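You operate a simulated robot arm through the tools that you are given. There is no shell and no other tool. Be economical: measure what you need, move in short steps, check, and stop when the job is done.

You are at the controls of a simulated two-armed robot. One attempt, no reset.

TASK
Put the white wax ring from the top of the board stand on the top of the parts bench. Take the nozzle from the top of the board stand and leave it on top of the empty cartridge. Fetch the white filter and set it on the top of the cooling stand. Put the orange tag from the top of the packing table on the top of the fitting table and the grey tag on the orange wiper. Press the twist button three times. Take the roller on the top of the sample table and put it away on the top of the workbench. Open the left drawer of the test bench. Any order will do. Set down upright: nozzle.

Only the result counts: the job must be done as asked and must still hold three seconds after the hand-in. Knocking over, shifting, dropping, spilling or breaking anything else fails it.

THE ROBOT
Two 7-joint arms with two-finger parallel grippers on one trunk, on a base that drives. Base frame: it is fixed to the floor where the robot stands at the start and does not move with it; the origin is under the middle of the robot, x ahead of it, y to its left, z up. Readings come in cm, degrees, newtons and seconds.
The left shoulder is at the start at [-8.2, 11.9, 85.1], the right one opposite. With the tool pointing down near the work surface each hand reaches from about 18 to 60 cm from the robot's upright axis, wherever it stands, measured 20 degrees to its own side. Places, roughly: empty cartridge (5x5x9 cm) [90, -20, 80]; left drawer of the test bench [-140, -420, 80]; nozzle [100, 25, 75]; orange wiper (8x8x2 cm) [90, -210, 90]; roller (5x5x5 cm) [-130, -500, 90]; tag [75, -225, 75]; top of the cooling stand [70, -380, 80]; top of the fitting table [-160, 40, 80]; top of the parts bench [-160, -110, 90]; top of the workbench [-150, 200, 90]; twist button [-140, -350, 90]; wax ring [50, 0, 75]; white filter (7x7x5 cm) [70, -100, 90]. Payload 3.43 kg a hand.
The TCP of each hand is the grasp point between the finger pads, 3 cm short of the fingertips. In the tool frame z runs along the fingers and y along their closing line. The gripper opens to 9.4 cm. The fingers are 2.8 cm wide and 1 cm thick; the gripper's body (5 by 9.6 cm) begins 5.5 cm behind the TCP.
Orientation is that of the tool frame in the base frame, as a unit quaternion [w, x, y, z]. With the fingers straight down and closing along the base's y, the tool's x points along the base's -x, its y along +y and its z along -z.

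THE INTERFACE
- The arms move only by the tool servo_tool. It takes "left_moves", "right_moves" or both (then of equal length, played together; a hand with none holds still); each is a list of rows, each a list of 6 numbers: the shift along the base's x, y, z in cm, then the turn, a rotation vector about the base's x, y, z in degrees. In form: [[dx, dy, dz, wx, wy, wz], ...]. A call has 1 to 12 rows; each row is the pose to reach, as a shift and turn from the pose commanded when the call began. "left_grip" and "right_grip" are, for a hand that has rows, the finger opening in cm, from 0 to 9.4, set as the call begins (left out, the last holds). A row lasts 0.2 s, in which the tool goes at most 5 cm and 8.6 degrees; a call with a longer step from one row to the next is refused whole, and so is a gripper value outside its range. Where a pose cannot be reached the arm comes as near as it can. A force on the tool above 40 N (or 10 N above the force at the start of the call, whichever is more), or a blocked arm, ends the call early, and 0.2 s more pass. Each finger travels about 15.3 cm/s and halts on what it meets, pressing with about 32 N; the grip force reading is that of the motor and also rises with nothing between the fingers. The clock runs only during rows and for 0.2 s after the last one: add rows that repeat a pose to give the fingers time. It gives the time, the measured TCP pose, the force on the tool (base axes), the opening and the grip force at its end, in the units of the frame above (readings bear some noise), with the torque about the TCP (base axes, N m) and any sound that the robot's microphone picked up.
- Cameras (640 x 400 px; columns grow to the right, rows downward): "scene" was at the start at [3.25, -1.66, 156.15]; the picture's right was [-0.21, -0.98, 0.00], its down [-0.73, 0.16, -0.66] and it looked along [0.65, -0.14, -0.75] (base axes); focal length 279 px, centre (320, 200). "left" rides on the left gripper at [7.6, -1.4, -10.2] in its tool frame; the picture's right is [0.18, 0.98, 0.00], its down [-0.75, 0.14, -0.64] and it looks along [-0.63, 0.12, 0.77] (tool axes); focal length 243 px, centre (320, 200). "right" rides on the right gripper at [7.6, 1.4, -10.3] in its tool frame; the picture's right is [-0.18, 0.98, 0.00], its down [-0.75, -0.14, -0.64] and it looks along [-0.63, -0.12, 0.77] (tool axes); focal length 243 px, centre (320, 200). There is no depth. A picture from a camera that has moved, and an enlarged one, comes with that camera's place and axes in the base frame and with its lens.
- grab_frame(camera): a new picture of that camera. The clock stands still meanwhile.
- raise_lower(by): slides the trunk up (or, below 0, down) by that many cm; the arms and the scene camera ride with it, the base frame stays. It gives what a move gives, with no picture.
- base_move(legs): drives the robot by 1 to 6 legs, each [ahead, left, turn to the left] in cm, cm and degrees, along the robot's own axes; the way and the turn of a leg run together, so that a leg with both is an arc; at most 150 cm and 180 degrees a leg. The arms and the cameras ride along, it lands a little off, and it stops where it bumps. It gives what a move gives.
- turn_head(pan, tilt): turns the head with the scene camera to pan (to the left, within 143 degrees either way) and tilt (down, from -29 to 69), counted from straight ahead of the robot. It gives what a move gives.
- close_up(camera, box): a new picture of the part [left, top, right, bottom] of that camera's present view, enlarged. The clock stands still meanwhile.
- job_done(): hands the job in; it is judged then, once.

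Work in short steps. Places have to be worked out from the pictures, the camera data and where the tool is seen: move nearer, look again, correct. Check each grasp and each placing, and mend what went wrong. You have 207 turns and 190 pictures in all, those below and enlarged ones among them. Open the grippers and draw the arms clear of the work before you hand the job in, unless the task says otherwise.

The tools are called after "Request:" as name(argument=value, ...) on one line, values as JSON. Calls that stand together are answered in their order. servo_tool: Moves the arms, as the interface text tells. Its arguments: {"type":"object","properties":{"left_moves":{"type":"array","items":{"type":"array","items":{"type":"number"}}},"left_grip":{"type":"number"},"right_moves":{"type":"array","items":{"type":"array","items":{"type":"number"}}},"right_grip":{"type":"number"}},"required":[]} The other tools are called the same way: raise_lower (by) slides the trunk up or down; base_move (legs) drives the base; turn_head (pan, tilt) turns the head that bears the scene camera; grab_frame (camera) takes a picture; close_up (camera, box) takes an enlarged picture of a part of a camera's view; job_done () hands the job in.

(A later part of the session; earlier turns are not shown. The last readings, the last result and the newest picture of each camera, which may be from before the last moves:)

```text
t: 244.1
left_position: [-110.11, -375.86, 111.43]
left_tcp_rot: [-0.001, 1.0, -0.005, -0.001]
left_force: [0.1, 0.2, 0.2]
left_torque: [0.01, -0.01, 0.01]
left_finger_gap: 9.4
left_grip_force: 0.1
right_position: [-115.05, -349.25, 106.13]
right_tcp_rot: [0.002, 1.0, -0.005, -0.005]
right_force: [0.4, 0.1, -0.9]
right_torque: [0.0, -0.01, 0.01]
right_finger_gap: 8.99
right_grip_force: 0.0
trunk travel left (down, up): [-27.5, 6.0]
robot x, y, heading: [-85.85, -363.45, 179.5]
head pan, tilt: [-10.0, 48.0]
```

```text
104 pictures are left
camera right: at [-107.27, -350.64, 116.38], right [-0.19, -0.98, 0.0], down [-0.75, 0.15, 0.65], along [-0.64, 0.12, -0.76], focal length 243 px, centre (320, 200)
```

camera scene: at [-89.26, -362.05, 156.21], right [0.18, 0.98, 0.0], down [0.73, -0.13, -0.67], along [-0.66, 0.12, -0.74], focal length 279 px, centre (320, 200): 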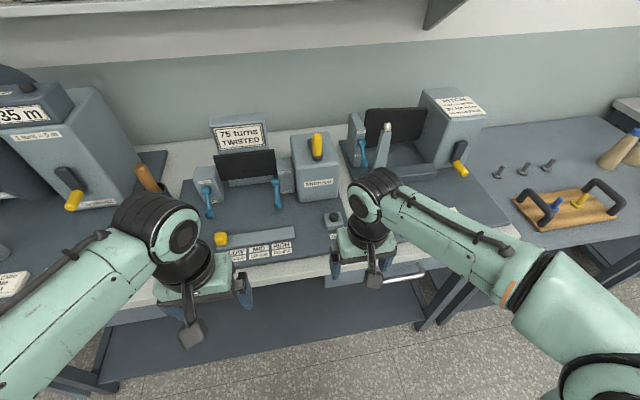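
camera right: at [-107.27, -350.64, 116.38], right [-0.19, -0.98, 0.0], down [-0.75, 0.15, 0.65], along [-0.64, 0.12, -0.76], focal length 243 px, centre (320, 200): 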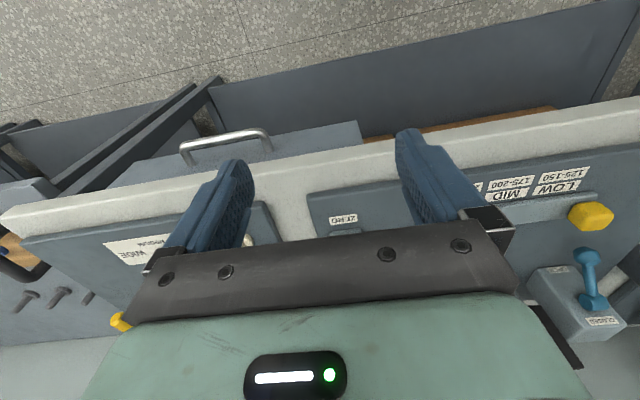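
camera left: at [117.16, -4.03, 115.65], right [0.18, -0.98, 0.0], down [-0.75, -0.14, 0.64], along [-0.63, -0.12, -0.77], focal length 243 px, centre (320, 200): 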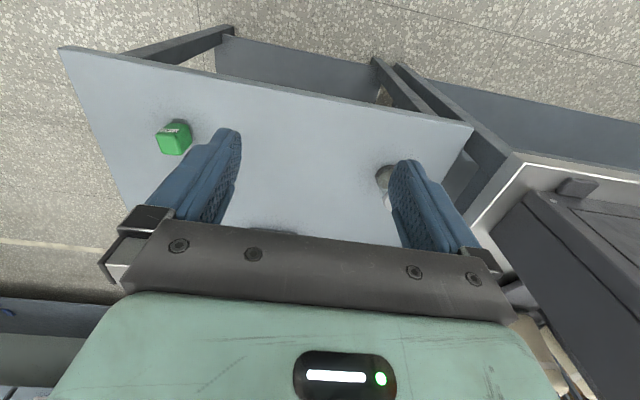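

Button top ≈ [-138.8,-349.3,93.8]. Close the right gripper and move above it.

Request:
servo_tool(right_moves=[[-4, 0, -1, 0, 0, 0], [-8, 0, -2, 0, 0, 0], [-12, 0, -3, 0, 0, 0], [-16, 0, -4, 0, 0, 0], [-20, 0, -4, 0, 0, 0], [-23.8, 0, -5, 0, 0, 0], [-23.8, 0, -5, 0, 0, 0]], right_grip=0)

Request:
grab_frame(camera="right")

Request:
grab_frame(camera="scene")

```text
t: 245.7
left_position: [-109.95, -375.79, 111.49]
left_tcp_rot: [0.0, 1.0, -0.004, -0.001]
left_force: [-0.8, 0.4, 1.5]
left_torque: [-0.03, 0.02, 0.0]
left_finger_gap: 9.39
left_grip_force: 0.1
right_position: [-138.19, -349.21, 101.16]
right_tcp_rot: [0.001, 1.0, -0.004, -0.004]
right_force: [0.2, 0.1, -0.2]
right_torque: [-0.01, 0.0, -0.03]
right_finger_gap: 0.0
right_grip_force: 31.7
right hand out of reach, approached as far as the arm can: row 6, 7
trunk travel left (down, up): [-27.5, 6.0]
robot x, y, heading: [-86.3, -363.18, 179.5]
head pan, tilt: [-10.0, 48.0]
```

```text
103 pictures are left
camera right: at [-130.5, -350.63, 111.36], right [-0.19, -0.98, 0.0], down [-0.75, 0.15, 0.65], along [-0.64, 0.12, -0.76], focal length 243 px, centre (320, 200)
```

right: 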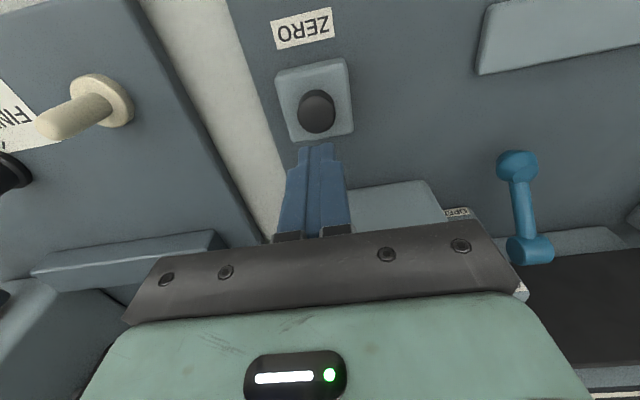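

```text
102 pictures are left
camera scene: at [-89.14, -362.01, 156.2], right [0.18, 0.98, 0.0], down [0.73, -0.14, -0.67], along [-0.66, 0.12, -0.74], focal length 279 px, centre (320, 200)
```

scene: 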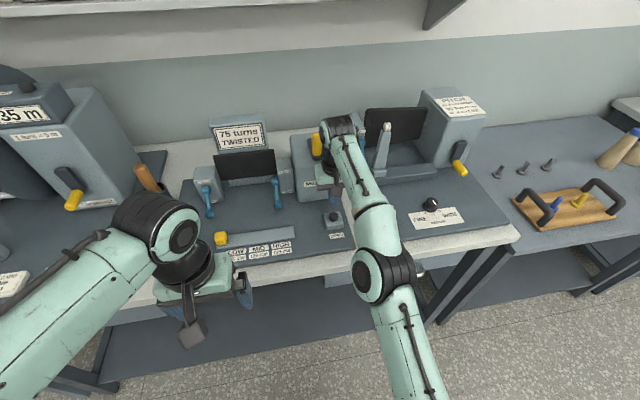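

Button at x≈-137.0. Shift +1.2 in x and lower to just above it.

Request:
servo_tool(right_moves=[[1.2, 0, -1, 0, 0, 0], [1.2, 0, -2.6, 0, 0, 0], [1.2, 0, -2.6, 0, 0, 0]])

Request:
grab_frame(camera="right")

```text
t: 246.5
left_position: [-110.11, -375.83, 111.37]
left_tcp_rot: [-0.001, 1.0, -0.004, -0.001]
left_force: [-0.1, -0.7, 0.1]
left_torque: [-0.03, 0.02, -0.01]
left_finger_gap: 9.4
left_grip_force: 0.1
right_position: [-137.01, -349.39, 98.45]
right_tcp_rot: [0.003, 1.0, -0.005, -0.006]
right_force: [-0.9, -0.6, 0.4]
right_torque: [-0.02, 0.03, 0.02]
right_finger_gap: 0.02
right_grip_force: 32.3
trunk travel left (down, up): [-27.5, 6.0]
robot x, y, heading: [-86.07, -363.34, 179.4]
head pan, tilt: [-10.0, 48.0]
```

```text
101 pictures are left
camera right: at [-129.27, -350.71, 108.69], right [-0.19, -0.98, 0.0], down [-0.74, 0.15, 0.65], along [-0.64, 0.12, -0.76], focal length 243 px, centre (320, 200)
```

right: 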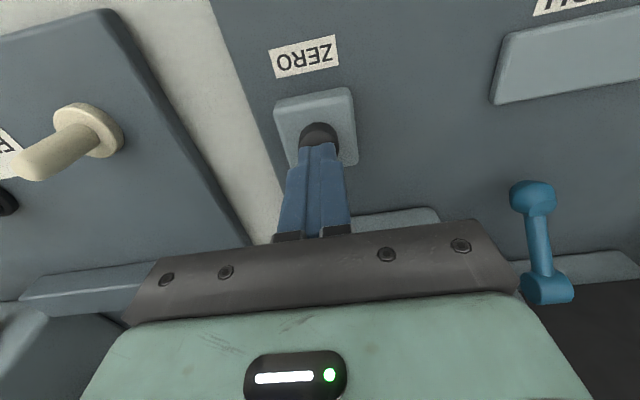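

Shift 0.4 more and lower in fine steps until contact.

Request:
servo_tool(right_moves=[[0.4, 0, -0.5, 0, 0, 0], [0.4, 0, -1, 0, 0, 0]])

Request:
servo_tool(right_moves=[[0, 0, -0.4, 0, 0, 0]])

Request:
servo_tool(right_moves=[[0, 0, -0.4, 0, 0, 0]])

```text
t: 247.1
left_position: [-109.94, -375.9, 111.46]
left_tcp_rot: [0.0, 1.0, -0.004, 0.0]
left_force: [-0.1, 0.3, 0.4]
left_torque: [-0.02, -0.01, -0.01]
left_finger_gap: 9.38
left_grip_force: 0.0
right_position: [-136.66, -349.29, 97.69]
right_tcp_rot: [0.002, 1.0, -0.004, -0.009]
right_force: [-0.5, 0.7, 18.5]
right_torque: [0.01, 0.04, 0.07]
right_finger_gap: 0.0
right_grip_force: 31.7
trunk travel left (down, up): [-27.5, 6.0]
robot x, y, heading: [-85.76, -363.64, 179.6]
head pan, tilt: [-10.0, 48.0]
heard: click
```

```text
t: 247.5
left_position: [-109.94, -375.74, 111.41]
left_tcp_rot: [-0.001, 1.0, -0.004, -0.002]
left_force: [-0.4, -0.4, -0.3]
left_torque: [0.02, 0.03, 0.01]
left_finger_gap: 9.41
left_grip_force: 0.1
right_position: [-136.71, -349.24, 97.47]
right_tcp_rot: [0.003, 1.0, -0.005, -0.011]
right_force: [-3.1, 0.3, 34.2]
right_torque: [0.02, 0.02, 0.14]
right_finger_gap: 0.0
right_grip_force: 32.0
trunk travel left (down, up): [-27.5, 6.0]
robot x, y, heading: [-85.75, -363.32, 179.6]
head pan, tilt: [-10.0, 48.0]
```

```text
t: 248.1
left_position: [-109.82, -375.9, 111.45]
left_tcp_rot: [-0.001, 1.0, -0.004, -0.001]
left_force: [0.9, 0.9, -1.1]
left_torque: [-0.05, 0.0, 0.01]
left_finger_gap: 9.4
left_grip_force: 0.0
right_position: [-136.68, -349.29, 97.79]
right_tcp_rot: [0.005, 1.0, -0.005, -0.019]
right_force: [13.1, 3.1, 104.2]
right_torque: [0.2, -0.67, 0.11]
right_finger_gap: 0.01
right_grip_force: 32.2
trunk travel left (down, up): [-27.5, 6.0]
robot x, y, heading: [-85.66, -363.33, 179.5]
head pan, tilt: [-10.0, 48.0]
stopped in row 1 (right hand): the force on the tool passed its limit at 45 N (the readings are from after the stop); the commanded pose is now the measured one
```

First click heard. Raise fully, then press again as in the first stroke.

Request:
servo_tool(right_moves=[[0, 0, 0.6, 0, 0, 0], [0, 0, 1.2, 0, 0, 0], [0, 0, 1.2, 0, 0, 0]])

Request:
close_up(camera="scene", box=[190, 105, 350, 235])

```text
t: 248.9
left_position: [-110.12, -375.87, 111.36]
left_tcp_rot: [0.0, 1.0, -0.004, -0.001]
left_force: [-0.2, -0.2, -0.5]
left_torque: [0.02, -0.03, -0.01]
left_finger_gap: 9.4
left_grip_force: 0.1
right_position: [-136.72, -349.27, 98.3]
right_tcp_rot: [0.002, 1.0, -0.005, -0.011]
right_force: [0.4, -0.3, 1.5]
right_torque: [-0.01, -0.03, 0.02]
right_finger_gap: 0.01
right_grip_force: 32.5
trunk travel left (down, up): [-27.5, 6.0]
robot x, y, heading: [-85.9, -363.33, 179.1]
head pan, tilt: [-10.0, 48.0]
```

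```text
3.08 times, centred on (270, 170) of scene
camera zoom: at [-89.24, -362.06, 156.19], right [0.18, 0.98, 0.0], down [0.73, -0.14, -0.67], along [-0.66, 0.12, -0.74], focal length 857 px, centre (474, 292)
```

zoom: 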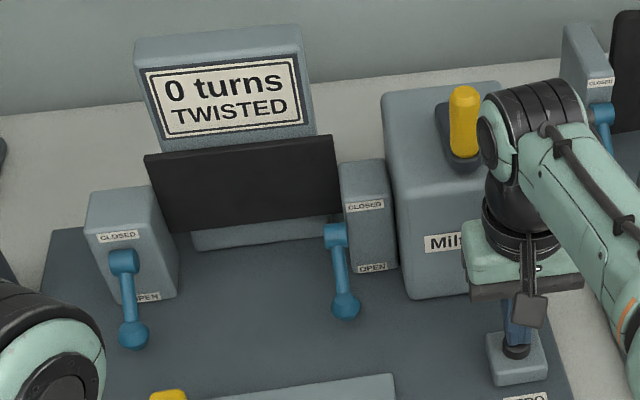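

Counter zeroed: press works. Raise a bit more, then second press.

Request:
servo_tool(right_moves=[[0, 0, 1, 0, 0, 0], [0, 0, 1, 0, 0, 0]])

Request:
servo_tool(right_moves=[[0, 0, -0.5, 0, 0, 0], [0, 0, -1, 0, 0, 0], [0, 0, -1.5, 0, 0, 0]])

Request:
servo_tool(right_moves=[[0, 0, -0.2, 0, 0, 0]])

```text
t: 249.5
left_position: [-110.16, -375.78, 111.4]
left_tcp_rot: [0.0, 1.0, -0.005, 0.0]
left_force: [0.6, -0.2, 0.2]
left_torque: [-0.01, -0.01, 0.02]
left_finger_gap: 9.38
left_grip_force: 0.0
right_position: [-136.98, -349.29, 99.36]
right_tcp_rot: [0.004, 1.0, -0.005, -0.011]
right_force: [0.6, -0.2, -1.1]
right_torque: [0.01, -0.03, 0.02]
right_finger_gap: 0.0
right_grip_force: 32.4
trunk travel left (down, up): [-27.5, 6.0]
robot x, y, heading: [-85.77, -363.45, 179.2]
head pan, tilt: [-10.0, 48.0]
```

```text
t: 250.3
left_position: [-110.11, -375.82, 111.55]
left_tcp_rot: [0.0, 1.0, -0.005, 0.0]
left_force: [-0.5, 0.6, -0.4]
left_torque: [-0.02, -0.01, -0.02]
left_finger_gap: 9.4
left_grip_force: 0.0
right_position: [-136.88, -349.34, 97.84]
right_tcp_rot: [0.003, 1.0, -0.005, -0.013]
right_force: [0.8, -0.2, 3.7]
right_torque: [0.02, -0.08, 0.01]
right_finger_gap: 0.02
right_grip_force: 32.0
trunk travel left (down, up): [-27.5, 6.0]
robot x, y, heading: [-86.06, -363.44, 179.6]
head pan, tilt: [-10.0, 48.0]
heard: click
```

```text
t: 250.7
left_position: [-110.1, -375.84, 111.41]
left_tcp_rot: [0.0, 1.0, -0.004, -0.001]
left_force: [0.5, 0.2, 0.5]
left_torque: [0.01, 0.0, 0.0]
left_finger_gap: 9.38
left_grip_force: 0.0
right_position: [-136.87, -349.3, 97.82]
right_tcp_rot: [0.003, 1.0, -0.005, -0.014]
right_force: [1.3, -0.4, 12.3]
right_torque: [0.0, -0.04, -0.02]
right_finger_gap: 0.0
right_grip_force: 32.1
trunk travel left (down, up): [-27.5, 6.0]
robot x, y, heading: [-86.04, -363.27, 179.3]
head pan, tilt: [-10.0, 48.0]
```

Second click. Raise and press a third time.

Request:
servo_tool(right_moves=[[0, 0, 0.8, 0, 0, 0], [0, 0, 1.7, 0, 0, 0], [0, 0, 1.7, 0, 0, 0]])

Request:
servo_tool(right_moves=[[0, 0, -0.5, 0, 0, 0], [0, 0, -1, 0, 0, 0], [0, 0, -1.5, 0, 0, 0]])

```text
t: 251.5
left_position: [-110.09, -375.71, 111.37]
left_tcp_rot: [0.0, 1.0, -0.004, 0.0]
left_force: [0.6, -0.6, 0.8]
left_torque: [-0.03, -0.01, 0.02]
left_finger_gap: 9.37
left_grip_force: 0.0
right_position: [-136.88, -349.18, 99.37]
right_tcp_rot: [0.002, 1.0, -0.006, -0.012]
right_force: [0.1, 0.0, -0.2]
right_torque: [-0.02, -0.03, 0.0]
right_finger_gap: 0.01
right_grip_force: 32.4
trunk travel left (down, up): [-27.5, 6.0]
robot x, y, heading: [-85.81, -363.43, 179.6]
head pan, tilt: [-10.0, 48.0]
```

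```text
t: 252.3
left_position: [-110.22, -375.81, 111.37]
left_tcp_rot: [0.0, 1.0, -0.005, 0.0]
left_force: [0.0, 0.4, 0.4]
left_torque: [-0.02, -0.03, -0.01]
left_finger_gap: 9.4
left_grip_force: 0.0
right_position: [-136.87, -349.25, 97.99]
right_tcp_rot: [0.003, 1.0, -0.005, -0.013]
right_force: [-1.0, -1.3, 3.0]
right_torque: [0.0, 0.04, 0.0]
right_finger_gap: 0.01
right_grip_force: 32.1
trunk travel left (down, up): [-27.5, 6.0]
robot x, y, heading: [-85.53, -363.78, 179.3]
head pan, tilt: [-10.0, 48.0]
heard: click
```

Three clicks heard. Withdraw the hand, back off and look at the left drawer.

Request:
servo_tool(right_moves=[[0, 0, 2, 0, 0, 0], [0, 0, 5, 0, 0, 0], [3, 0, 8, 0, 0, 0], [7, 0, 9, 0, 0, 0], [11, 0, 9, 0, 0, 0], [15, 0, 9, 0, 0, 0], [19, 0, 9, 0, 0, 0], [22, 0, 9, 0, 0, 0]])

Request:
base_move(legs=[[-30, 0, 0.4], [0, 42, 0]])

Request:
turn_head(pan=0, tilt=45)

Request:
grab_frame(camera="scene")

```text
t: 254.1
left_position: [-110.03, -375.77, 111.34]
left_tcp_rot: [0.001, 1.0, -0.005, -0.001]
left_force: [0.9, 0.2, -0.3]
left_torque: [0.01, 0.04, -0.02]
left_finger_gap: 9.37
left_grip_force: 0.0
right_position: [-114.8, -349.24, 107.04]
right_tcp_rot: [0.004, 1.0, -0.004, -0.012]
right_force: [-0.6, 1.1, 0.0]
right_torque: [-0.01, 0.02, 0.02]
right_finger_gap: 0.0
right_grip_force: 32.1
trunk travel left (down, up): [-27.5, 6.0]
robot x, y, heading: [-86.12, -363.26, 179.4]
head pan, tilt: [-10.0, 48.0]
```

```text
t: 260.1
left_position: [-80.18, -419.14, 111.45]
left_tcp_rot: [0.0, 1.0, 0.001, -0.001]
left_force: [-0.5, -0.1, 0.9]
left_torque: [-0.01, -0.01, 0.02]
left_finger_gap: 9.36
left_grip_force: 0.1
right_position: [-85.39, -392.48, 106.93]
right_tcp_rot: [0.003, 1.0, 0.0, -0.011]
right_force: [0.0, 0.0, -0.1]
right_torque: [0.04, 0.01, 0.03]
right_finger_gap: 0.02
right_grip_force: 32.7
trunk travel left (down, up): [-27.5, 6.0]
robot x, y, heading: [-56.12, -406.63, -179.6]
head pan, tilt: [-10.0, 48.0]
```

```text
t: 260.8
left_position: [-80.08, -419.13, 111.25]
left_tcp_rot: [0.0, 1.0, 0.001, 0.0]
left_force: [-0.6, 0.2, 0.3]
left_torque: [0.0, 0.02, 0.0]
left_finger_gap: 9.43
left_grip_force: 0.0
right_position: [-85.36, -392.51, 107.07]
right_tcp_rot: [0.003, 1.0, -0.001, -0.012]
right_force: [-0.4, 0.0, 0.3]
right_torque: [-0.01, 0.0, -0.03]
right_finger_gap: 0.0
right_grip_force: 31.2
trunk travel left (down, up): [-27.5, 6.0]
robot x, y, heading: [-55.86, -406.53, -179.8]
head pan, tilt: [0.0, 45.0]
```

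```text
99 pictures are left
camera scene: at [-59.82, -406.46, 156.62], right [0.0, 1.0, 0.0], down [0.71, 0.0, -0.71], along [-0.71, 0.0, -0.71], focal length 279 px, centre (320, 200)
```

scene: 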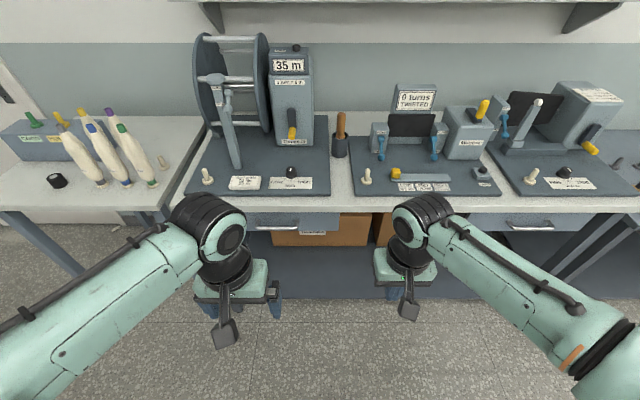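

Zoom on the drawer handle.

Request:
close_up(camera="scene", box=[230, 190, 370, 260])

Request:
grab_frame(camera="left")

```text
4.57 times, centred on (300, 225) of scene
camera zoom: at [-59.82, -406.46, 156.62], right [0.0, 1.0, 0.0], down [0.71, 0.0, -0.71], along [-0.71, 0.0, -0.71], focal length 1274 px, centre (411, 86)
```

zoom: 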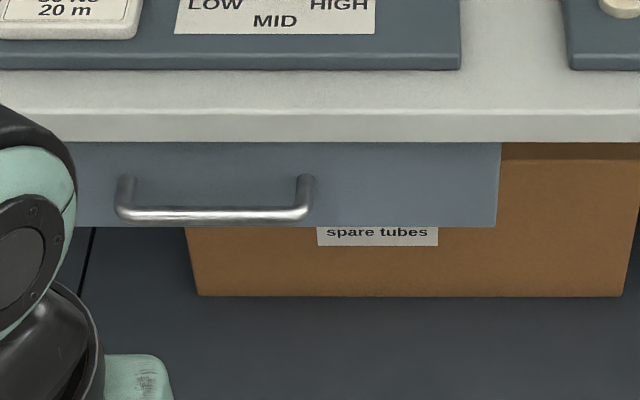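

```text
97 pictures are left
camera left: at [-72.53, -417.56, 121.74], right [0.19, -0.98, 0.0], down [-0.75, -0.14, 0.64], along [-0.63, -0.12, -0.77], focal length 243 px, centre (320, 200)
```

left: 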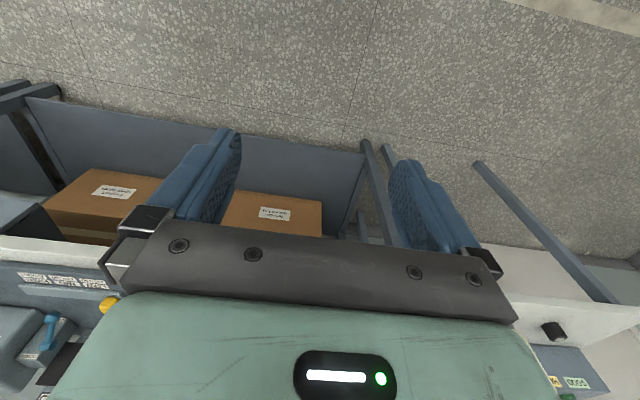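

I'll use the left hand: roll it +90° about z, then pitch it forward so the fingers close vertically on the bar at ≈[-122,-421.4,80.6].

Request:
servo_tool(left_moves=[[-1, 0, 0, 0, 0, 8.4], [-2, 0, 0, 0, 0, 16.8], [-3, 0, 0, 0, 0, 25.2], [-4, 0, 0, 0, 0, 33.6], [-5, 0, 0, 0, 0, 42], [-6, 0, 0, 0, 0, 50.4], [-6, 0, 0, 0, 0, 58.8], [-6, 0, 0, 0, 0, 67.2], [-6, 0, 0, 0, 0, 75.6], [-6, 0, 0, 0, 0, 84], [-6, 0, 0, 0, 0, 90]], left_grip=5)

Request:
servo_tool(left_moves=[[0, 0, -2, 0, 8.4, 0], [0, 0, -4, 0, 16.8, 0], [0, 0, -6, 0, 25.2, 0], [0, 0, -8, 0, 33.6, 0], [0, 0, -10, 0, 42, 0], [0, 0, -12, 0, 50.4, 0], [0, 0, -14, 0, 58.8, 0], [0, 0, -16, 0, 67.2, 0], [0, 0, -18, 0, 75.6, 0], [0, 0, -20, 0, 84, 0], [0, 0, -22, 0, 90, 0]])

Request:
grab_frame(camera="scene")

Request:
grab_frame(camera="left")

```text
t: 263.2
left_position: [-86.15, -419.06, 111.31]
left_tcp_rot: [0.0, 0.705, 0.709, -0.001]
left_force: [0.3, 0.0, -0.6]
left_torque: [0.01, 0.01, 0.0]
left_finger_gap: 5.0
left_grip_force: 0.1
right_position: [-85.46, -392.49, 107.02]
right_tcp_rot: [0.004, 1.0, 0.0, -0.012]
right_force: [-0.1, -0.5, -0.2]
right_torque: [-0.01, -0.04, -0.02]
right_finger_gap: 0.0
right_grip_force: 32.3
trunk travel left (down, up): [-27.5, 6.0]
robot x, y, heading: [-55.9, -406.23, -179.8]
head pan, tilt: [0.0, 45.0]
```

```text
t: 265.0
left_position: [-81.96, -400.93, 112.39]
left_tcp_rot: [0.655, -0.57, -0.467, 0.169]
left_force: [0.6, -0.4, -0.3]
left_torque: [-0.03, -0.04, -0.01]
left_finger_gap: 5.01
left_grip_force: 0.0
left hand out of reach, approached as far as the arm can: row 6, 7, 8, 9
right_position: [-85.43, -392.66, 107.12]
right_tcp_rot: [0.002, 1.0, 0.001, -0.012]
right_force: [0.5, -0.4, -0.4]
right_torque: [0.04, -0.01, 0.03]
right_finger_gap: 0.0
right_grip_force: 32.6
trunk travel left (down, up): [-27.5, 6.0]
robot x, y, heading: [-56.17, -406.39, -180.1]
head pan, tilt: [0.0, 45.0]
stopped in row 9 (left hand): the arm was blocked; the commanded pose is now the measured one
```

```text
96 pictures are left
camera scene: at [-59.78, -406.62, 156.62], right [0.0, 1.0, 0.0], down [0.71, 0.0, -0.71], along [-0.71, 0.0, -0.71], focal length 279 px, centre (320, 200)
```

scene: 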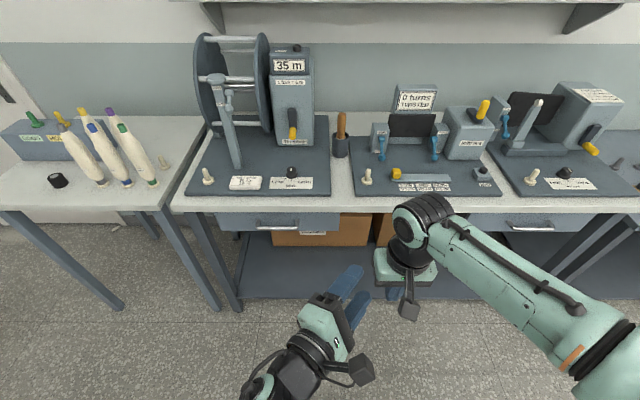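

```text
95 pictures are left
camera left: at [-70.27, -401.5, 117.82], right [0.4, 0.43, -0.81], down [0.18, -0.9, -0.39], along [-0.9, 0.01, -0.44], focal length 243 px, centre (320, 200)
```

left: 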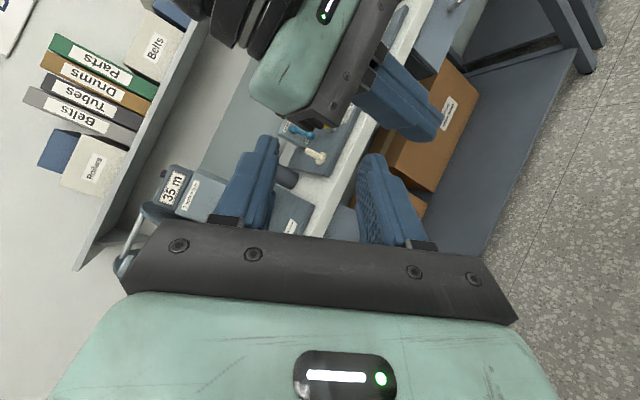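

The pitch was tried too near the body and blocked. Bring the hand back to the previous rolled-down pose (85.7° about the computed axis).

Request:
servo_tool(left_moves=[[-0.4, -1.6, -0.1, -3.9, -6.7, 0.9], [-0.8, -3.3, -0.2, -7.8, -13.4, 1.7], [-1.1, -4.9, -0.3, -11.8, -20, 2.6], [-1.5, -6.6, -0.4, -15.7, -26.7, 3.4], [-1.9, -8.2, -0.5, -19.6, -33.4, 4.3], [-2.3, -9.9, -0.6, -23.5, -40.1, 5.1], [-2.7, -11.5, -0.7, -27.4, -46.8, 6], [-3.1, -13.2, -0.8, -31.3, -53.5, 6.8], [-3.4, -14.8, -0.9, -35.3, -60.1, 7.7], [-3.8, -16.5, -1, -39.2, -66.8, 8.5], [-4.2, -18.1, -1.1, -43.1, -73.5, 9.4], [-4.2, -18.1, -1.1, -43.1, -73.5, 9.4]])

Request:
grab_frame(camera="scene")

```text
t: 267.6
left_position: [-86.1, -418.73, 111.2]
left_tcp_rot: [0.001, 0.707, 0.707, -0.001]
left_force: [0.6, -0.1, 0.8]
left_torque: [-0.02, 0.05, 0.03]
left_finger_gap: 5.0
left_grip_force: 0.1
right_position: [-85.28, -392.45, 107.01]
right_tcp_rot: [0.004, 1.0, 0.0, -0.012]
right_force: [-0.5, -0.3, -0.4]
right_torque: [0.02, 0.0, 0.03]
right_finger_gap: 0.0
right_grip_force: 31.4
trunk travel left (down, up): [-27.5, 6.0]
robot x, y, heading: [-56.03, -406.56, -179.7]
head pan, tilt: [0.0, 45.0]
```

```text
94 pictures are left
camera scene: at [-59.77, -406.42, 156.62], right [0.0, 1.0, 0.0], down [0.71, 0.0, -0.71], along [-0.71, 0.0, -0.71], focal length 279 px, centre (320, 200)
```

scene: 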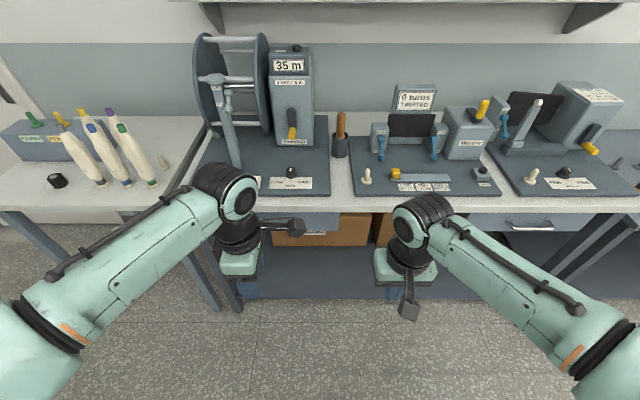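

Recovered. Extend forward first, then pitch 58.8°.

Request:
servo_tool(left_moves=[[-4.5, -1, -2, 0, 0, 0], [-9, -2, -4, 0, 0, 0], [-13.5, -2, -6, 0, 0, 0], [-18, -2, -8, 0, 0, 0], [-18, -2, -10, 0, 8.4, 0], [-18, -2, -12, 0, 16.8, 0], [-18, -2, -14, 0, 25.2, 0], [-18, -2, -16, 0, 33.6, 0], [-18, -2, -18, 0, 42, 0], [-18, -2, -20, 0, 50.4, 0], [-18, -2, -22, 0, 58.8, 0], [-18, -2, -22, 0, 58.8, 0]])

Request:
grab_frame(camera="scene")

Request:
grab_frame(camera="left")

```text
refused: row 1 steps farther than a row can; nothing moved
```

```text
93 pictures are left
camera scene: at [-59.77, -406.42, 156.62], right [0.0, 1.0, 0.0], down [0.71, 0.0, -0.71], along [-0.71, 0.0, -0.71], focal length 279 px, centre (320, 200)
```

scene: 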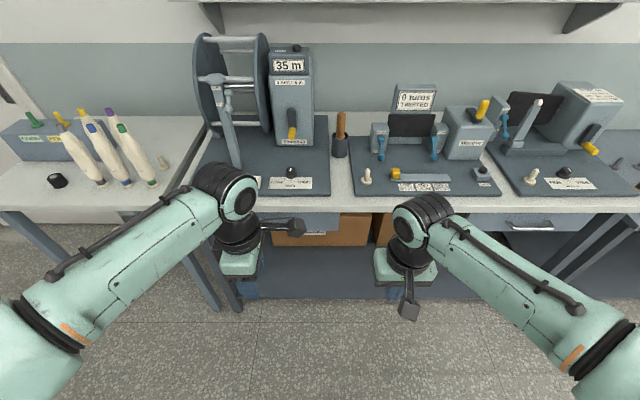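

```text
92 pictures are left
camera left: at [-87.51, -411.01, 121.57], right [0.98, 0.18, 0.0], down [0.14, -0.75, 0.64], along [0.12, -0.63, -0.77], focal length 243 px, centre (320, 200)
```

left: 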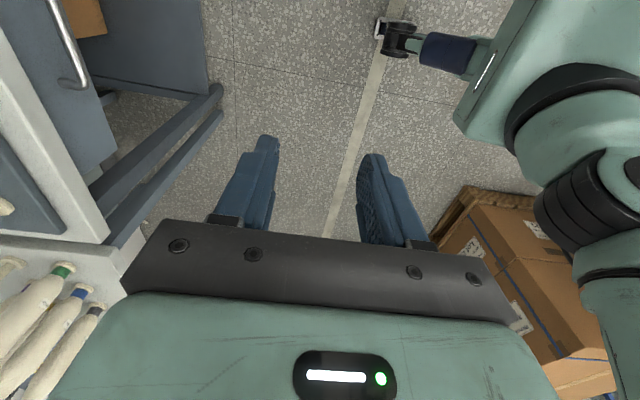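

Slightly over the step limit; reduce.

Request:
servo_tool(left_moves=[[-4.2, -0.7, -2, 0, 0, 0], [-8.4, -1.4, -4, 0, 0, 0], [-12.6, -2, -6, 0, 0, 0], [-17, -2, -8, 0, 0, 0], [-18, -2, -10, 0, 8.4, 0], [-18, -2, -12, 0, 16.8, 0], [-18, -2, -14, 0, 25.2, 0], [-18, -2, -16, 0, 33.6, 0], [-18, -2, -18, 0, 42, 0], [-18, -2, -20, 0, 50.4, 0], [-18, -2, -22, 0, 58.8, 0], [-18, -2, -22, 0, 58.8, 0]])

Request:
grab_frame(camera="scene")

```text
t: 270.2
left_position: [-104.16, -420.67, 93.36]
left_tcp_rot: [-0.253, 0.661, 0.659, -0.254]
left_force: [-0.6, -0.8, -0.1]
left_torque: [0.0, -0.02, -0.02]
left_finger_gap: 5.0
left_grip_force: 0.1
left hand out of reach, approached as far as the arm can: row 10, 11, 12
right_position: [-85.42, -392.47, 106.84]
right_tcp_rot: [0.003, 1.0, 0.0, -0.013]
right_force: [0.3, 0.1, 0.5]
right_torque: [-0.02, -0.01, 0.0]
right_finger_gap: 0.01
right_grip_force: 31.6
trunk travel left (down, up): [-27.5, 6.0]
robot x, y, heading: [-55.76, -406.32, -180.2]
head pan, tilt: [0.0, 45.0]
```

```text
91 pictures are left
camera scene: at [-59.83, -406.44, 156.62], right [0.0, 1.0, 0.0], down [0.71, 0.0, -0.71], along [-0.71, 0.0, -0.71], focal length 279 px, centre (320, 200)
```

scene: 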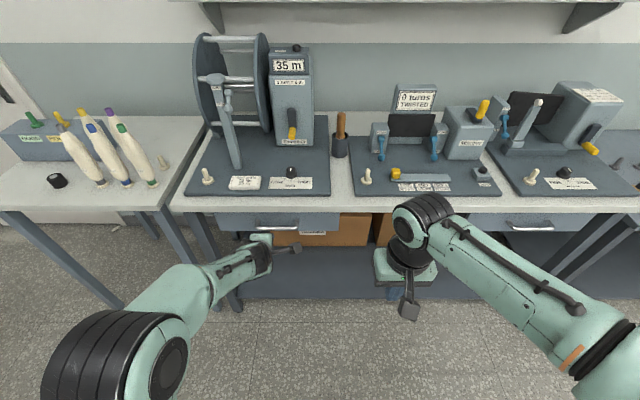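

Pitch reached 42° which suffices. Move base ahead 8 and lower the trunk 6, then look.

Request:
base_move(legs=[[8, 0, 0]])

Request:
raise_lower(by=-6)

Request:
servo_tool(left_moves=[[0, 0, 0, 0, 0, 0], [0, 0, 0, 0, 0, 0]], left_grip=3)

Request:
turn_head(pan=15, tilt=60)

Request:
grab_frame(camera="scene")

Request:
grab_frame(camera="left")

```text
t: 271.2
left_position: [-112.12, -420.73, 93.2]
left_tcp_rot: [-0.252, 0.66, 0.661, -0.253]
left_force: [0.2, 0.1, -0.5]
left_torque: [-0.02, -0.05, 0.02]
left_finger_gap: 5.0
left_grip_force: 0.1
right_position: [-93.38, -392.46, 106.84]
right_tcp_rot: [0.004, 1.0, 0.0, -0.011]
right_force: [-0.4, -0.2, 0.3]
right_torque: [-0.01, 0.01, 0.01]
right_finger_gap: 0.0
right_grip_force: 32.1
trunk travel left (down, up): [-27.5, 6.0]
robot x, y, heading: [-64.26, -406.78, -179.7]
head pan, tilt: [0.0, 45.0]
```

```text
t: 272.2
left_position: [-112.07, -420.79, 87.38]
left_tcp_rot: [-0.253, 0.66, 0.661, -0.253]
left_force: [0.0, -0.3, -0.1]
left_torque: [0.0, 0.01, 0.02]
left_finger_gap: 5.0
left_grip_force: 0.1
right_position: [-93.42, -392.36, 100.9]
right_tcp_rot: [0.004, 1.0, 0.0, -0.012]
right_force: [-0.2, -0.1, 0.4]
right_torque: [-0.02, -0.03, 0.02]
right_finger_gap: 0.0
right_grip_force: 31.8
trunk travel left (down, up): [-21.5, 12.0]
robot x, y, heading: [-63.95, -406.35, -179.9]
head pan, tilt: [0.0, 45.0]
```

```text
t: 272.9
left_position: [-111.99, -420.77, 87.35]
left_tcp_rot: [-0.253, 0.66, 0.66, -0.254]
left_force: [0.1, 0.5, 0.7]
left_torque: [0.02, 0.01, 0.01]
left_finger_gap: 3.02
left_grip_force: 0.1
right_position: [-93.37, -392.55, 100.8]
right_tcp_rot: [0.004, 1.0, 0.0, -0.012]
right_force: [-0.1, 0.5, -0.3]
right_torque: [-0.01, 0.02, 0.03]
right_finger_gap: 0.01
right_grip_force: 32.1
trunk travel left (down, up): [-21.5, 12.0]
robot x, y, heading: [-63.92, -406.43, -180.1]
head pan, tilt: [0.0, 45.0]
```

```text
t: 273.6
left_position: [-111.94, -420.86, 87.28]
left_tcp_rot: [-0.252, 0.661, 0.66, -0.254]
left_force: [-0.9, 0.4, -0.4]
left_torque: [0.02, 0.0, 0.0]
left_finger_gap: 3.02
left_grip_force: 0.1
right_position: [-93.36, -392.48, 100.92]
right_tcp_rot: [0.003, 1.0, 0.001, -0.012]
right_force: [0.2, 0.3, 0.2]
right_torque: [0.0, -0.02, 0.0]
right_finger_gap: 0.0
right_grip_force: 32.5
trunk travel left (down, up): [-21.5, 12.0]
robot x, y, heading: [-64.43, -406.41, -180.0]
head pan, tilt: [15.0, 60.0]
```

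```text
90 pictures are left
camera scene: at [-66.19, -408.16, 148.55], right [-0.26, 0.97, 0.0], down [0.84, 0.23, -0.5], along [-0.48, -0.13, -0.87], focal length 279 px, centre (320, 200)
```

scene: 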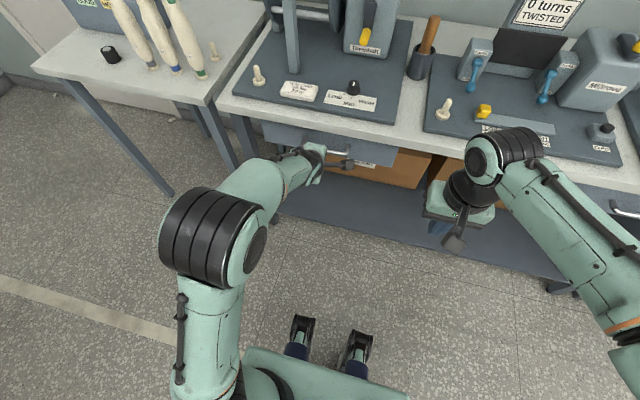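

```text
89 pictures are left
camera left: at [-106.27, -413.03, 95.97], right [0.73, 0.18, -0.66], down [0.53, -0.75, 0.38], along [-0.42, -0.63, -0.65], focal length 243 px, centre (320, 200)
```

left: 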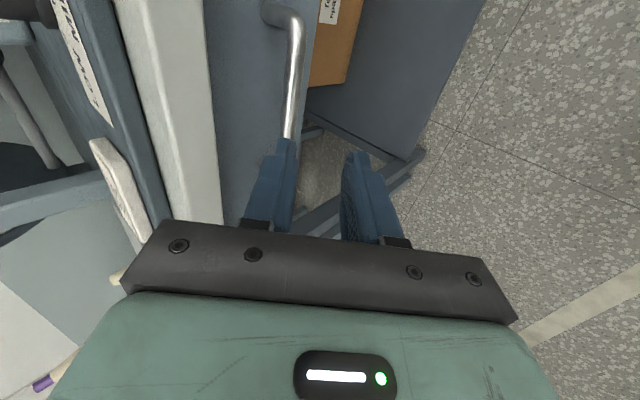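

Bar in the left view lies ~2.5 cm toward the front finger and ~11 cm ahead along the tool. Move base ahead 6 and trunk down 2.8, then look.

Request:
base_move(legs=[[6, 0, 0]])

Request:
raise_lower(by=-2.8)

Request:
grab_frame(camera="left")

```text
t: 274.6
left_position: [-118.21, -420.8, 87.16]
left_tcp_rot: [-0.252, 0.661, 0.66, -0.253]
left_force: [0.0, -0.7, 0.3]
left_torque: [0.01, 0.05, 0.02]
left_finger_gap: 2.98
left_grip_force: 0.0
right_position: [-99.4, -392.42, 100.82]
right_tcp_rot: [0.004, 1.0, 0.001, -0.012]
right_force: [-0.4, 0.4, -0.5]
right_torque: [0.02, -0.03, -0.04]
right_finger_gap: 0.0
right_grip_force: 31.8
trunk travel left (down, up): [-21.5, 12.0]
robot x, y, heading: [-69.99, -406.62, -179.8]
head pan, tilt: [15.0, 60.0]
```

```text
t: 275.3
left_position: [-118.17, -420.8, 84.46]
left_tcp_rot: [-0.253, 0.659, 0.661, -0.254]
left_force: [0.6, 0.7, -0.3]
left_torque: [0.01, -0.04, -0.01]
left_finger_gap: 2.96
left_grip_force: 0.1
right_position: [-99.32, -392.45, 98.19]
right_tcp_rot: [0.003, 1.0, 0.0, -0.012]
right_force: [0.4, -0.4, 0.0]
right_torque: [0.01, 0.0, 0.01]
right_finger_gap: 0.0
right_grip_force: 32.4
trunk travel left (down, up): [-18.7, 14.8]
robot x, y, heading: [-70.13, -406.15, -180.0]
head pan, tilt: [15.0, 60.0]
```

```text
88 pictures are left
camera left: at [-112.31, -413.02, 93.17], right [0.73, 0.18, -0.66], down [0.53, -0.75, 0.38], along [-0.42, -0.63, -0.65], focal length 243 px, centre (320, 200)
```

left: 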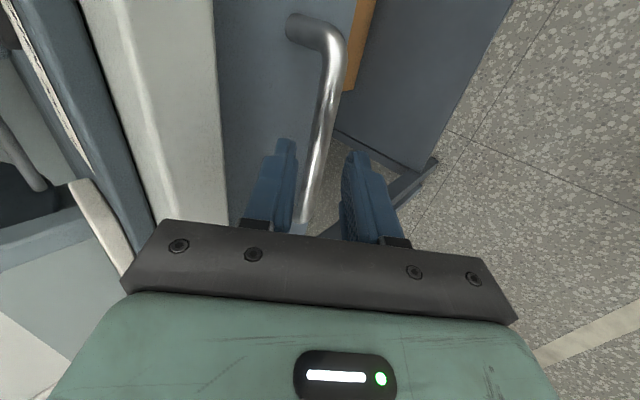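

Motion parallax puts the bar at [-122.4, z 80.0], right on the tool line. Narrow the opening to 2.4 and advance 4.4 cm along the tool with the arm.

Request:
servo_tool(left_moves=[[-0.75, 0, -0.8, 0, 0, 0], [-1.5, 0, -1.65, 0, 0, 0], [-2.2, 0, -2.5, 0, 0, 0], [-2.95, 0, -3.3, 0, 0, 0], [-2.95, 0, -3.3, 0, 0, 0]], left_grip=2.6)

Request:
grab_frame(camera="left")

```text
t: 276.5
left_position: [-121.13, -420.77, 81.17]
left_tcp_rot: [-0.253, 0.66, 0.66, -0.253]
left_force: [-0.1, 0.2, -0.6]
left_torque: [-0.01, -0.07, 0.0]
left_finger_gap: 2.62
left_grip_force: 0.1
right_position: [-99.36, -392.45, 98.18]
right_tcp_rot: [0.004, 1.0, 0.0, -0.012]
right_force: [-0.2, 0.3, 0.0]
right_torque: [0.0, 0.0, 0.0]
right_finger_gap: 0.0
right_grip_force: 32.3
trunk travel left (down, up): [-18.7, 14.8]
robot x, y, heading: [-69.92, -406.61, -180.2]
head pan, tilt: [15.0, 60.0]
```

```text
87 pictures are left
camera left: at [-115.28, -413.09, 89.87], right [0.73, 0.18, -0.66], down [0.53, -0.75, 0.38], along [-0.43, -0.63, -0.65], focal length 243 px, centre (320, 200)
```

left: 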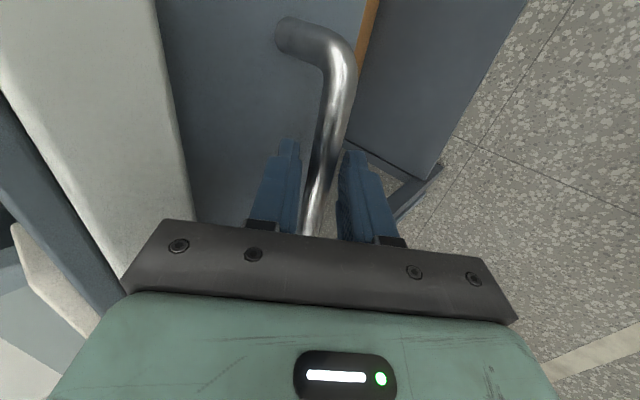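

The bar is between the fingers. Close on it.

Request:
servo_tool(left_moves=[[0, 0, 0, 0, 0, 0], [0, 0, 0, 0, 0, 0], [0, 0, 0, 0, 0, 0]], left_grip=0)

```text
t: 277.3
left_position: [-121.05, -420.85, 81.31]
left_tcp_rot: [-0.253, 0.661, 0.659, -0.254]
left_force: [-1.8, -0.3, 3.6]
left_torque: [-0.45, 0.04, -0.63]
left_finger_gap: 1.45
left_grip_force: 45.3
right_position: [-99.29, -392.47, 98.08]
right_tcp_rot: [0.003, 1.0, 0.0, -0.012]
right_force: [-0.6, -0.3, 1.0]
right_torque: [0.01, 0.05, -0.03]
right_finger_gap: 0.0
right_grip_force: 31.2
trunk travel left (down, up): [-18.7, 14.8]
robot x, y, heading: [-69.75, -406.83, -179.7]
head pan, tilt: [15.0, 60.0]
```

Gripped the bar (1.45 cm). Pull by driving back 10 cm and check.

Request:
base_move(legs=[[-10, 0, 0]])

Request:
grab_frame(camera="left")

Request:
grab_frame(camera="scene")

```text
t: 278.5
left_position: [-111.13, -420.8, 81.22]
left_tcp_rot: [-0.253, 0.66, 0.66, -0.255]
left_force: [-0.5, -0.8, 3.9]
left_torque: [-0.46, 0.23, -0.56]
left_finger_gap: 1.47
left_grip_force: 44.8
right_position: [-89.41, -392.39, 98.15]
right_tcp_rot: [0.003, 1.0, 0.0, -0.012]
right_force: [-0.1, -0.7, 0.6]
right_torque: [0.0, 0.01, 0.05]
right_finger_gap: 0.01
right_grip_force: 31.5
trunk travel left (down, up): [-18.7, 14.8]
robot x, y, heading: [-59.88, -406.59, -180.0]
head pan, tilt: [15.0, 60.0]
```

```text
86 pictures are left
camera left: at [-105.27, -413.09, 89.9], right [0.73, 0.18, -0.66], down [0.53, -0.75, 0.38], along [-0.43, -0.63, -0.65], focal length 243 px, centre (320, 200)
```

left: 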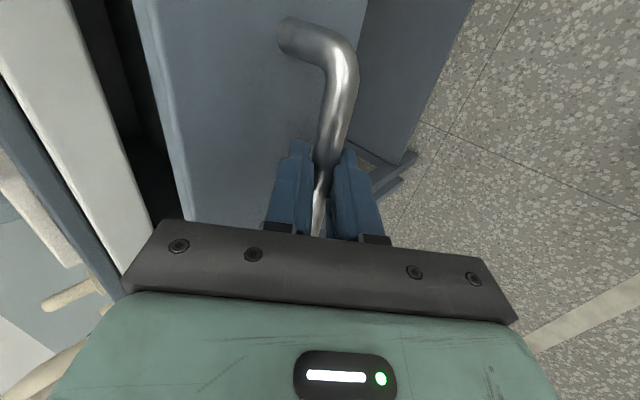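

```text
85 pictures are left
camera scene: at [-62.34, -408.14, 145.87], right [-0.26, 0.97, 0.0], down [0.84, 0.23, -0.5], along [-0.48, -0.13, -0.87], focal length 279 px, centre (320, 200)
```

scene: 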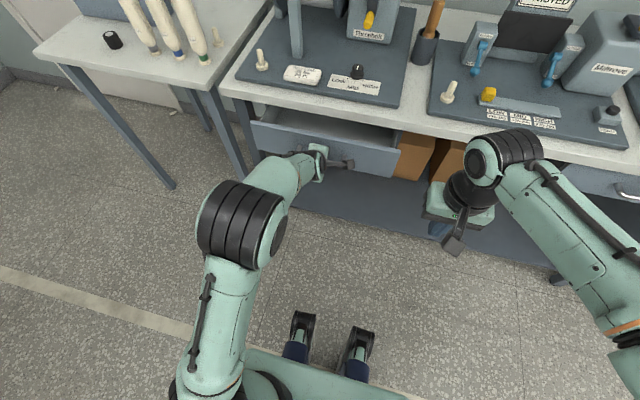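

The drawer slides. Pull another 13 cm.

Request:
base_move(legs=[[-13, 0, 0]])

Request:
grab_frame(camera="scene")

```text
t: 279.8
left_position: [-98.25, -420.74, 81.37]
left_tcp_rot: [-0.253, 0.66, 0.66, -0.254]
left_force: [-0.8, -4.9, 2.5]
left_torque: [-0.77, 0.23, -0.28]
left_finger_gap: 1.49
left_grip_force: 45.0
right_position: [-76.39, -392.46, 98.17]
right_tcp_rot: [0.003, 1.0, -0.001, -0.013]
right_force: [-0.3, -0.6, -0.2]
right_torque: [-0.03, 0.04, 0.03]
right_finger_gap: 0.03
right_grip_force: 32.1
trunk travel left (down, up): [-18.7, 14.8]
robot x, y, heading: [-46.86, -406.31, -180.1]
head pan, tilt: [15.0, 60.0]
```

```text
84 pictures are left
camera scene: at [-49.42, -408.18, 145.87], right [-0.26, 0.97, 0.0], down [0.84, 0.23, -0.5], along [-0.48, -0.13, -0.87], focal length 279 px, centre (320, 200)
```

scene: 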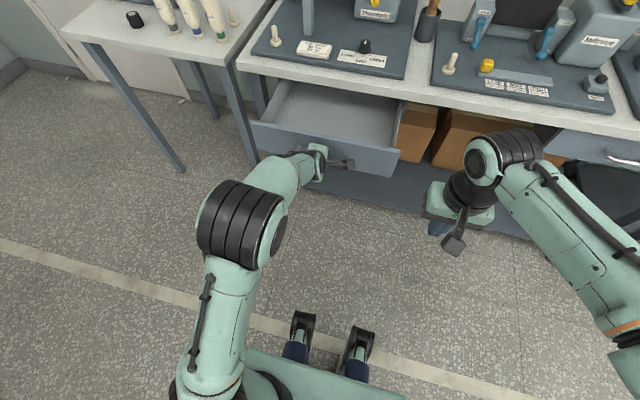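

Open about 23 cm. A little more (3 cm) and check force.

Request:
base_move(legs=[[-3, 0, 0]])

```text
t: 280.6
left_position: [-95.22, -420.84, 81.25]
left_tcp_rot: [-0.254, 0.661, 0.659, -0.254]
left_force: [-0.3, -3.3, -1.6]
left_torque: [-0.5, 0.27, -0.34]
left_finger_gap: 1.46
left_grip_force: 44.9
right_position: [-73.5, -392.32, 98.15]
right_tcp_rot: [0.002, 1.0, -0.001, -0.012]
right_force: [1.0, 0.1, 0.8]
right_torque: [0.0, 0.03, -0.03]
right_finger_gap: 0.01
right_grip_force: 32.1
trunk travel left (down, up): [-18.7, 14.8]
robot x, y, heading: [-44.25, -406.61, -180.2]
head pan, tilt: [15.0, 60.0]
```

Drawer is open ~26 cm. Release and withdraw along the tool axis, then un-pitch.

Request:
servo_tool(left_moves=[[0, 0, 0, 0, 0, 0], [0, 0, 0, 0, 0, 0]], left_grip=3.2)

Request:
servo_tool(left_moves=[[1, 0, 1.1, 0, 0, 0], [2, 0, 2.2, 0, 0, 0], [3.5, 0, 3.9, 0, 0, 0], [5, 0, 5.6, 0, 0, 0], [6, 0, 7, 0, 0, 0], [6, 0, 10, 0, -8, 0], [6, 0, 13, 0, -16, 0], [6, 0, 16, 0, -24, 0], [6, 0, 19, 0, -32, 0], [6, 0, 22, 0, -40, 0], [6, 0, 23, 0, -42, 0]])

Request:
grab_frame(camera="scene")

```text
t: 281.2
left_position: [-95.29, -420.78, 81.29]
left_tcp_rot: [-0.252, 0.661, 0.659, -0.255]
left_force: [0.2, -1.1, 0.5]
left_torque: [0.0, 0.0, 0.04]
left_finger_gap: 3.21
left_grip_force: 0.2
right_position: [-73.49, -392.37, 98.17]
right_tcp_rot: [0.003, 1.0, 0.0, -0.012]
right_force: [-0.7, 0.7, -1.0]
right_torque: [0.03, 0.04, -0.04]
right_finger_gap: 0.0
right_grip_force: 31.7
trunk travel left (down, up): [-18.7, 14.8]
robot x, y, heading: [-44.11, -406.34, -180.1]
head pan, tilt: [15.0, 60.0]
```

```text
t: 283.6
left_position: [-89.29, -420.8, 103.31]
left_tcp_rot: [-0.011, 0.708, 0.706, -0.012]
left_force: [0.1, -0.4, -0.1]
left_torque: [-0.01, 0.03, 0.0]
left_finger_gap: 3.19
left_grip_force: 0.2
left hand out of reach, approached as far as the arm can: row 11
right_position: [-73.46, -392.42, 98.21]
right_tcp_rot: [0.003, 1.0, -0.001, -0.012]
right_force: [0.3, -0.4, -0.4]
right_torque: [0.02, 0.0, -0.01]
right_finger_gap: 0.0
right_grip_force: 31.4
trunk travel left (down, up): [-18.7, 14.8]
robot x, y, heading: [-44.23, -406.5, -180.2]
head pan, tilt: [15.0, 60.0]
```

```text
83 pictures are left
camera scene: at [-46.45, -408.11, 145.87], right [-0.26, 0.97, 0.0], down [0.84, 0.22, -0.5], along [-0.48, -0.13, -0.87], focal length 279 px, centre (320, 200)
```

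scene: 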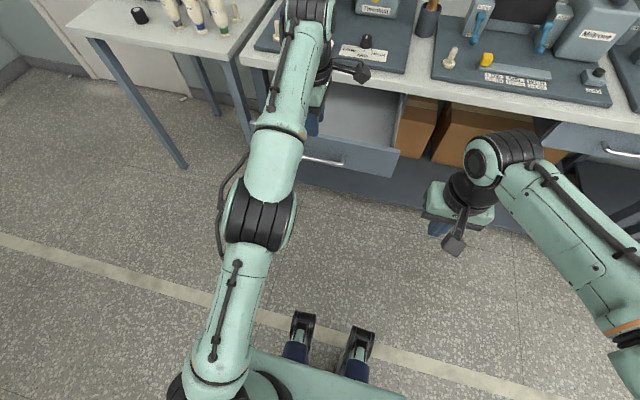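

Raise the trunk back, roll the left hand back to default and retract it.

Request:
raise_lower(by=8.8)

Request:
servo_tool(left_moves=[[2, 0, 0, 0, 0, 0], [5, 0, 0, 0, 0, -8.2], [8, 0, 0, 0, 0, -16.4], [11, 0, 0, 0, 0, -24.6], [14, 0, 0, 0, 0, -32.8], [16, 0, 0, 0, 0, -41], [16, 0, 0, 0, 0, -49.2], [16, 0, 0, 0, 0, -57.4], [16, 0, 0, 0, 0, -65.6], [16, 0, 0, 0, 0, -73.8], [16, 0, 0, 0, 0, -82], [16, 0, 0, 0, 0, -90]])

Request:
grab_frame(camera="scene")

```text
t: 284.8
left_position: [-89.2, -420.88, 111.9]
left_tcp_rot: [0.001, 0.708, 0.706, -0.001]
left_force: [0.6, 0.0, 0.0]
left_torque: [-0.01, 0.05, -0.03]
left_finger_gap: 3.21
left_grip_force: 0.2
right_position: [-73.44, -392.41, 106.75]
right_tcp_rot: [0.002, 1.0, -0.001, -0.011]
right_force: [-0.2, 0.8, 0.3]
right_torque: [0.01, 0.01, 0.01]
right_finger_gap: 0.0
right_grip_force: 32.0
trunk travel left (down, up): [-27.5, 6.0]
robot x, y, heading: [-44.18, -406.6, -180.1]
head pan, tilt: [15.0, 60.0]
```

```text
t: 287.4
left_position: [-73.27, -420.86, 112.03]
left_tcp_rot: [-0.001, 1.0, -0.003, 0.0]
left_force: [-1.1, 0.8, 1.1]
left_torque: [0.0, 0.0, -0.05]
left_finger_gap: 3.18
left_grip_force: 0.0
right_position: [-73.4, -392.32, 106.91]
right_tcp_rot: [0.002, 1.0, -0.001, -0.012]
right_force: [0.0, -0.2, -0.2]
right_torque: [0.0, 0.02, 0.02]
right_finger_gap: 0.0
right_grip_force: 31.6
trunk travel left (down, up): [-27.5, 6.0]
robot x, y, heading: [-44.59, -406.73, -180.1]
head pan, tilt: [15.0, 60.0]
```

```text
82 pictures are left
camera scene: at [-46.25, -408.14, 154.67], right [-0.26, 0.97, 0.0], down [0.84, 0.22, -0.5], along [-0.48, -0.13, -0.87], focal length 279 px, centre (320, 200)
```

scene: 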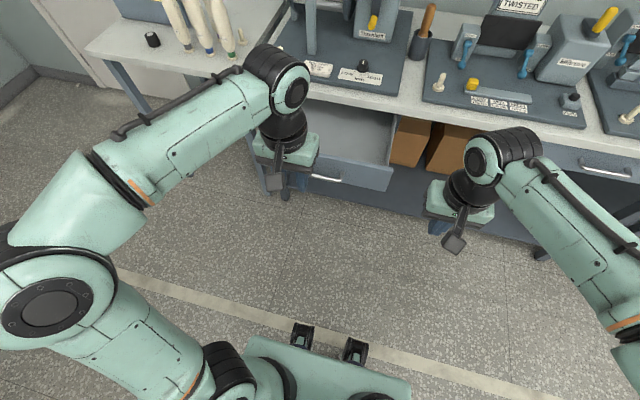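

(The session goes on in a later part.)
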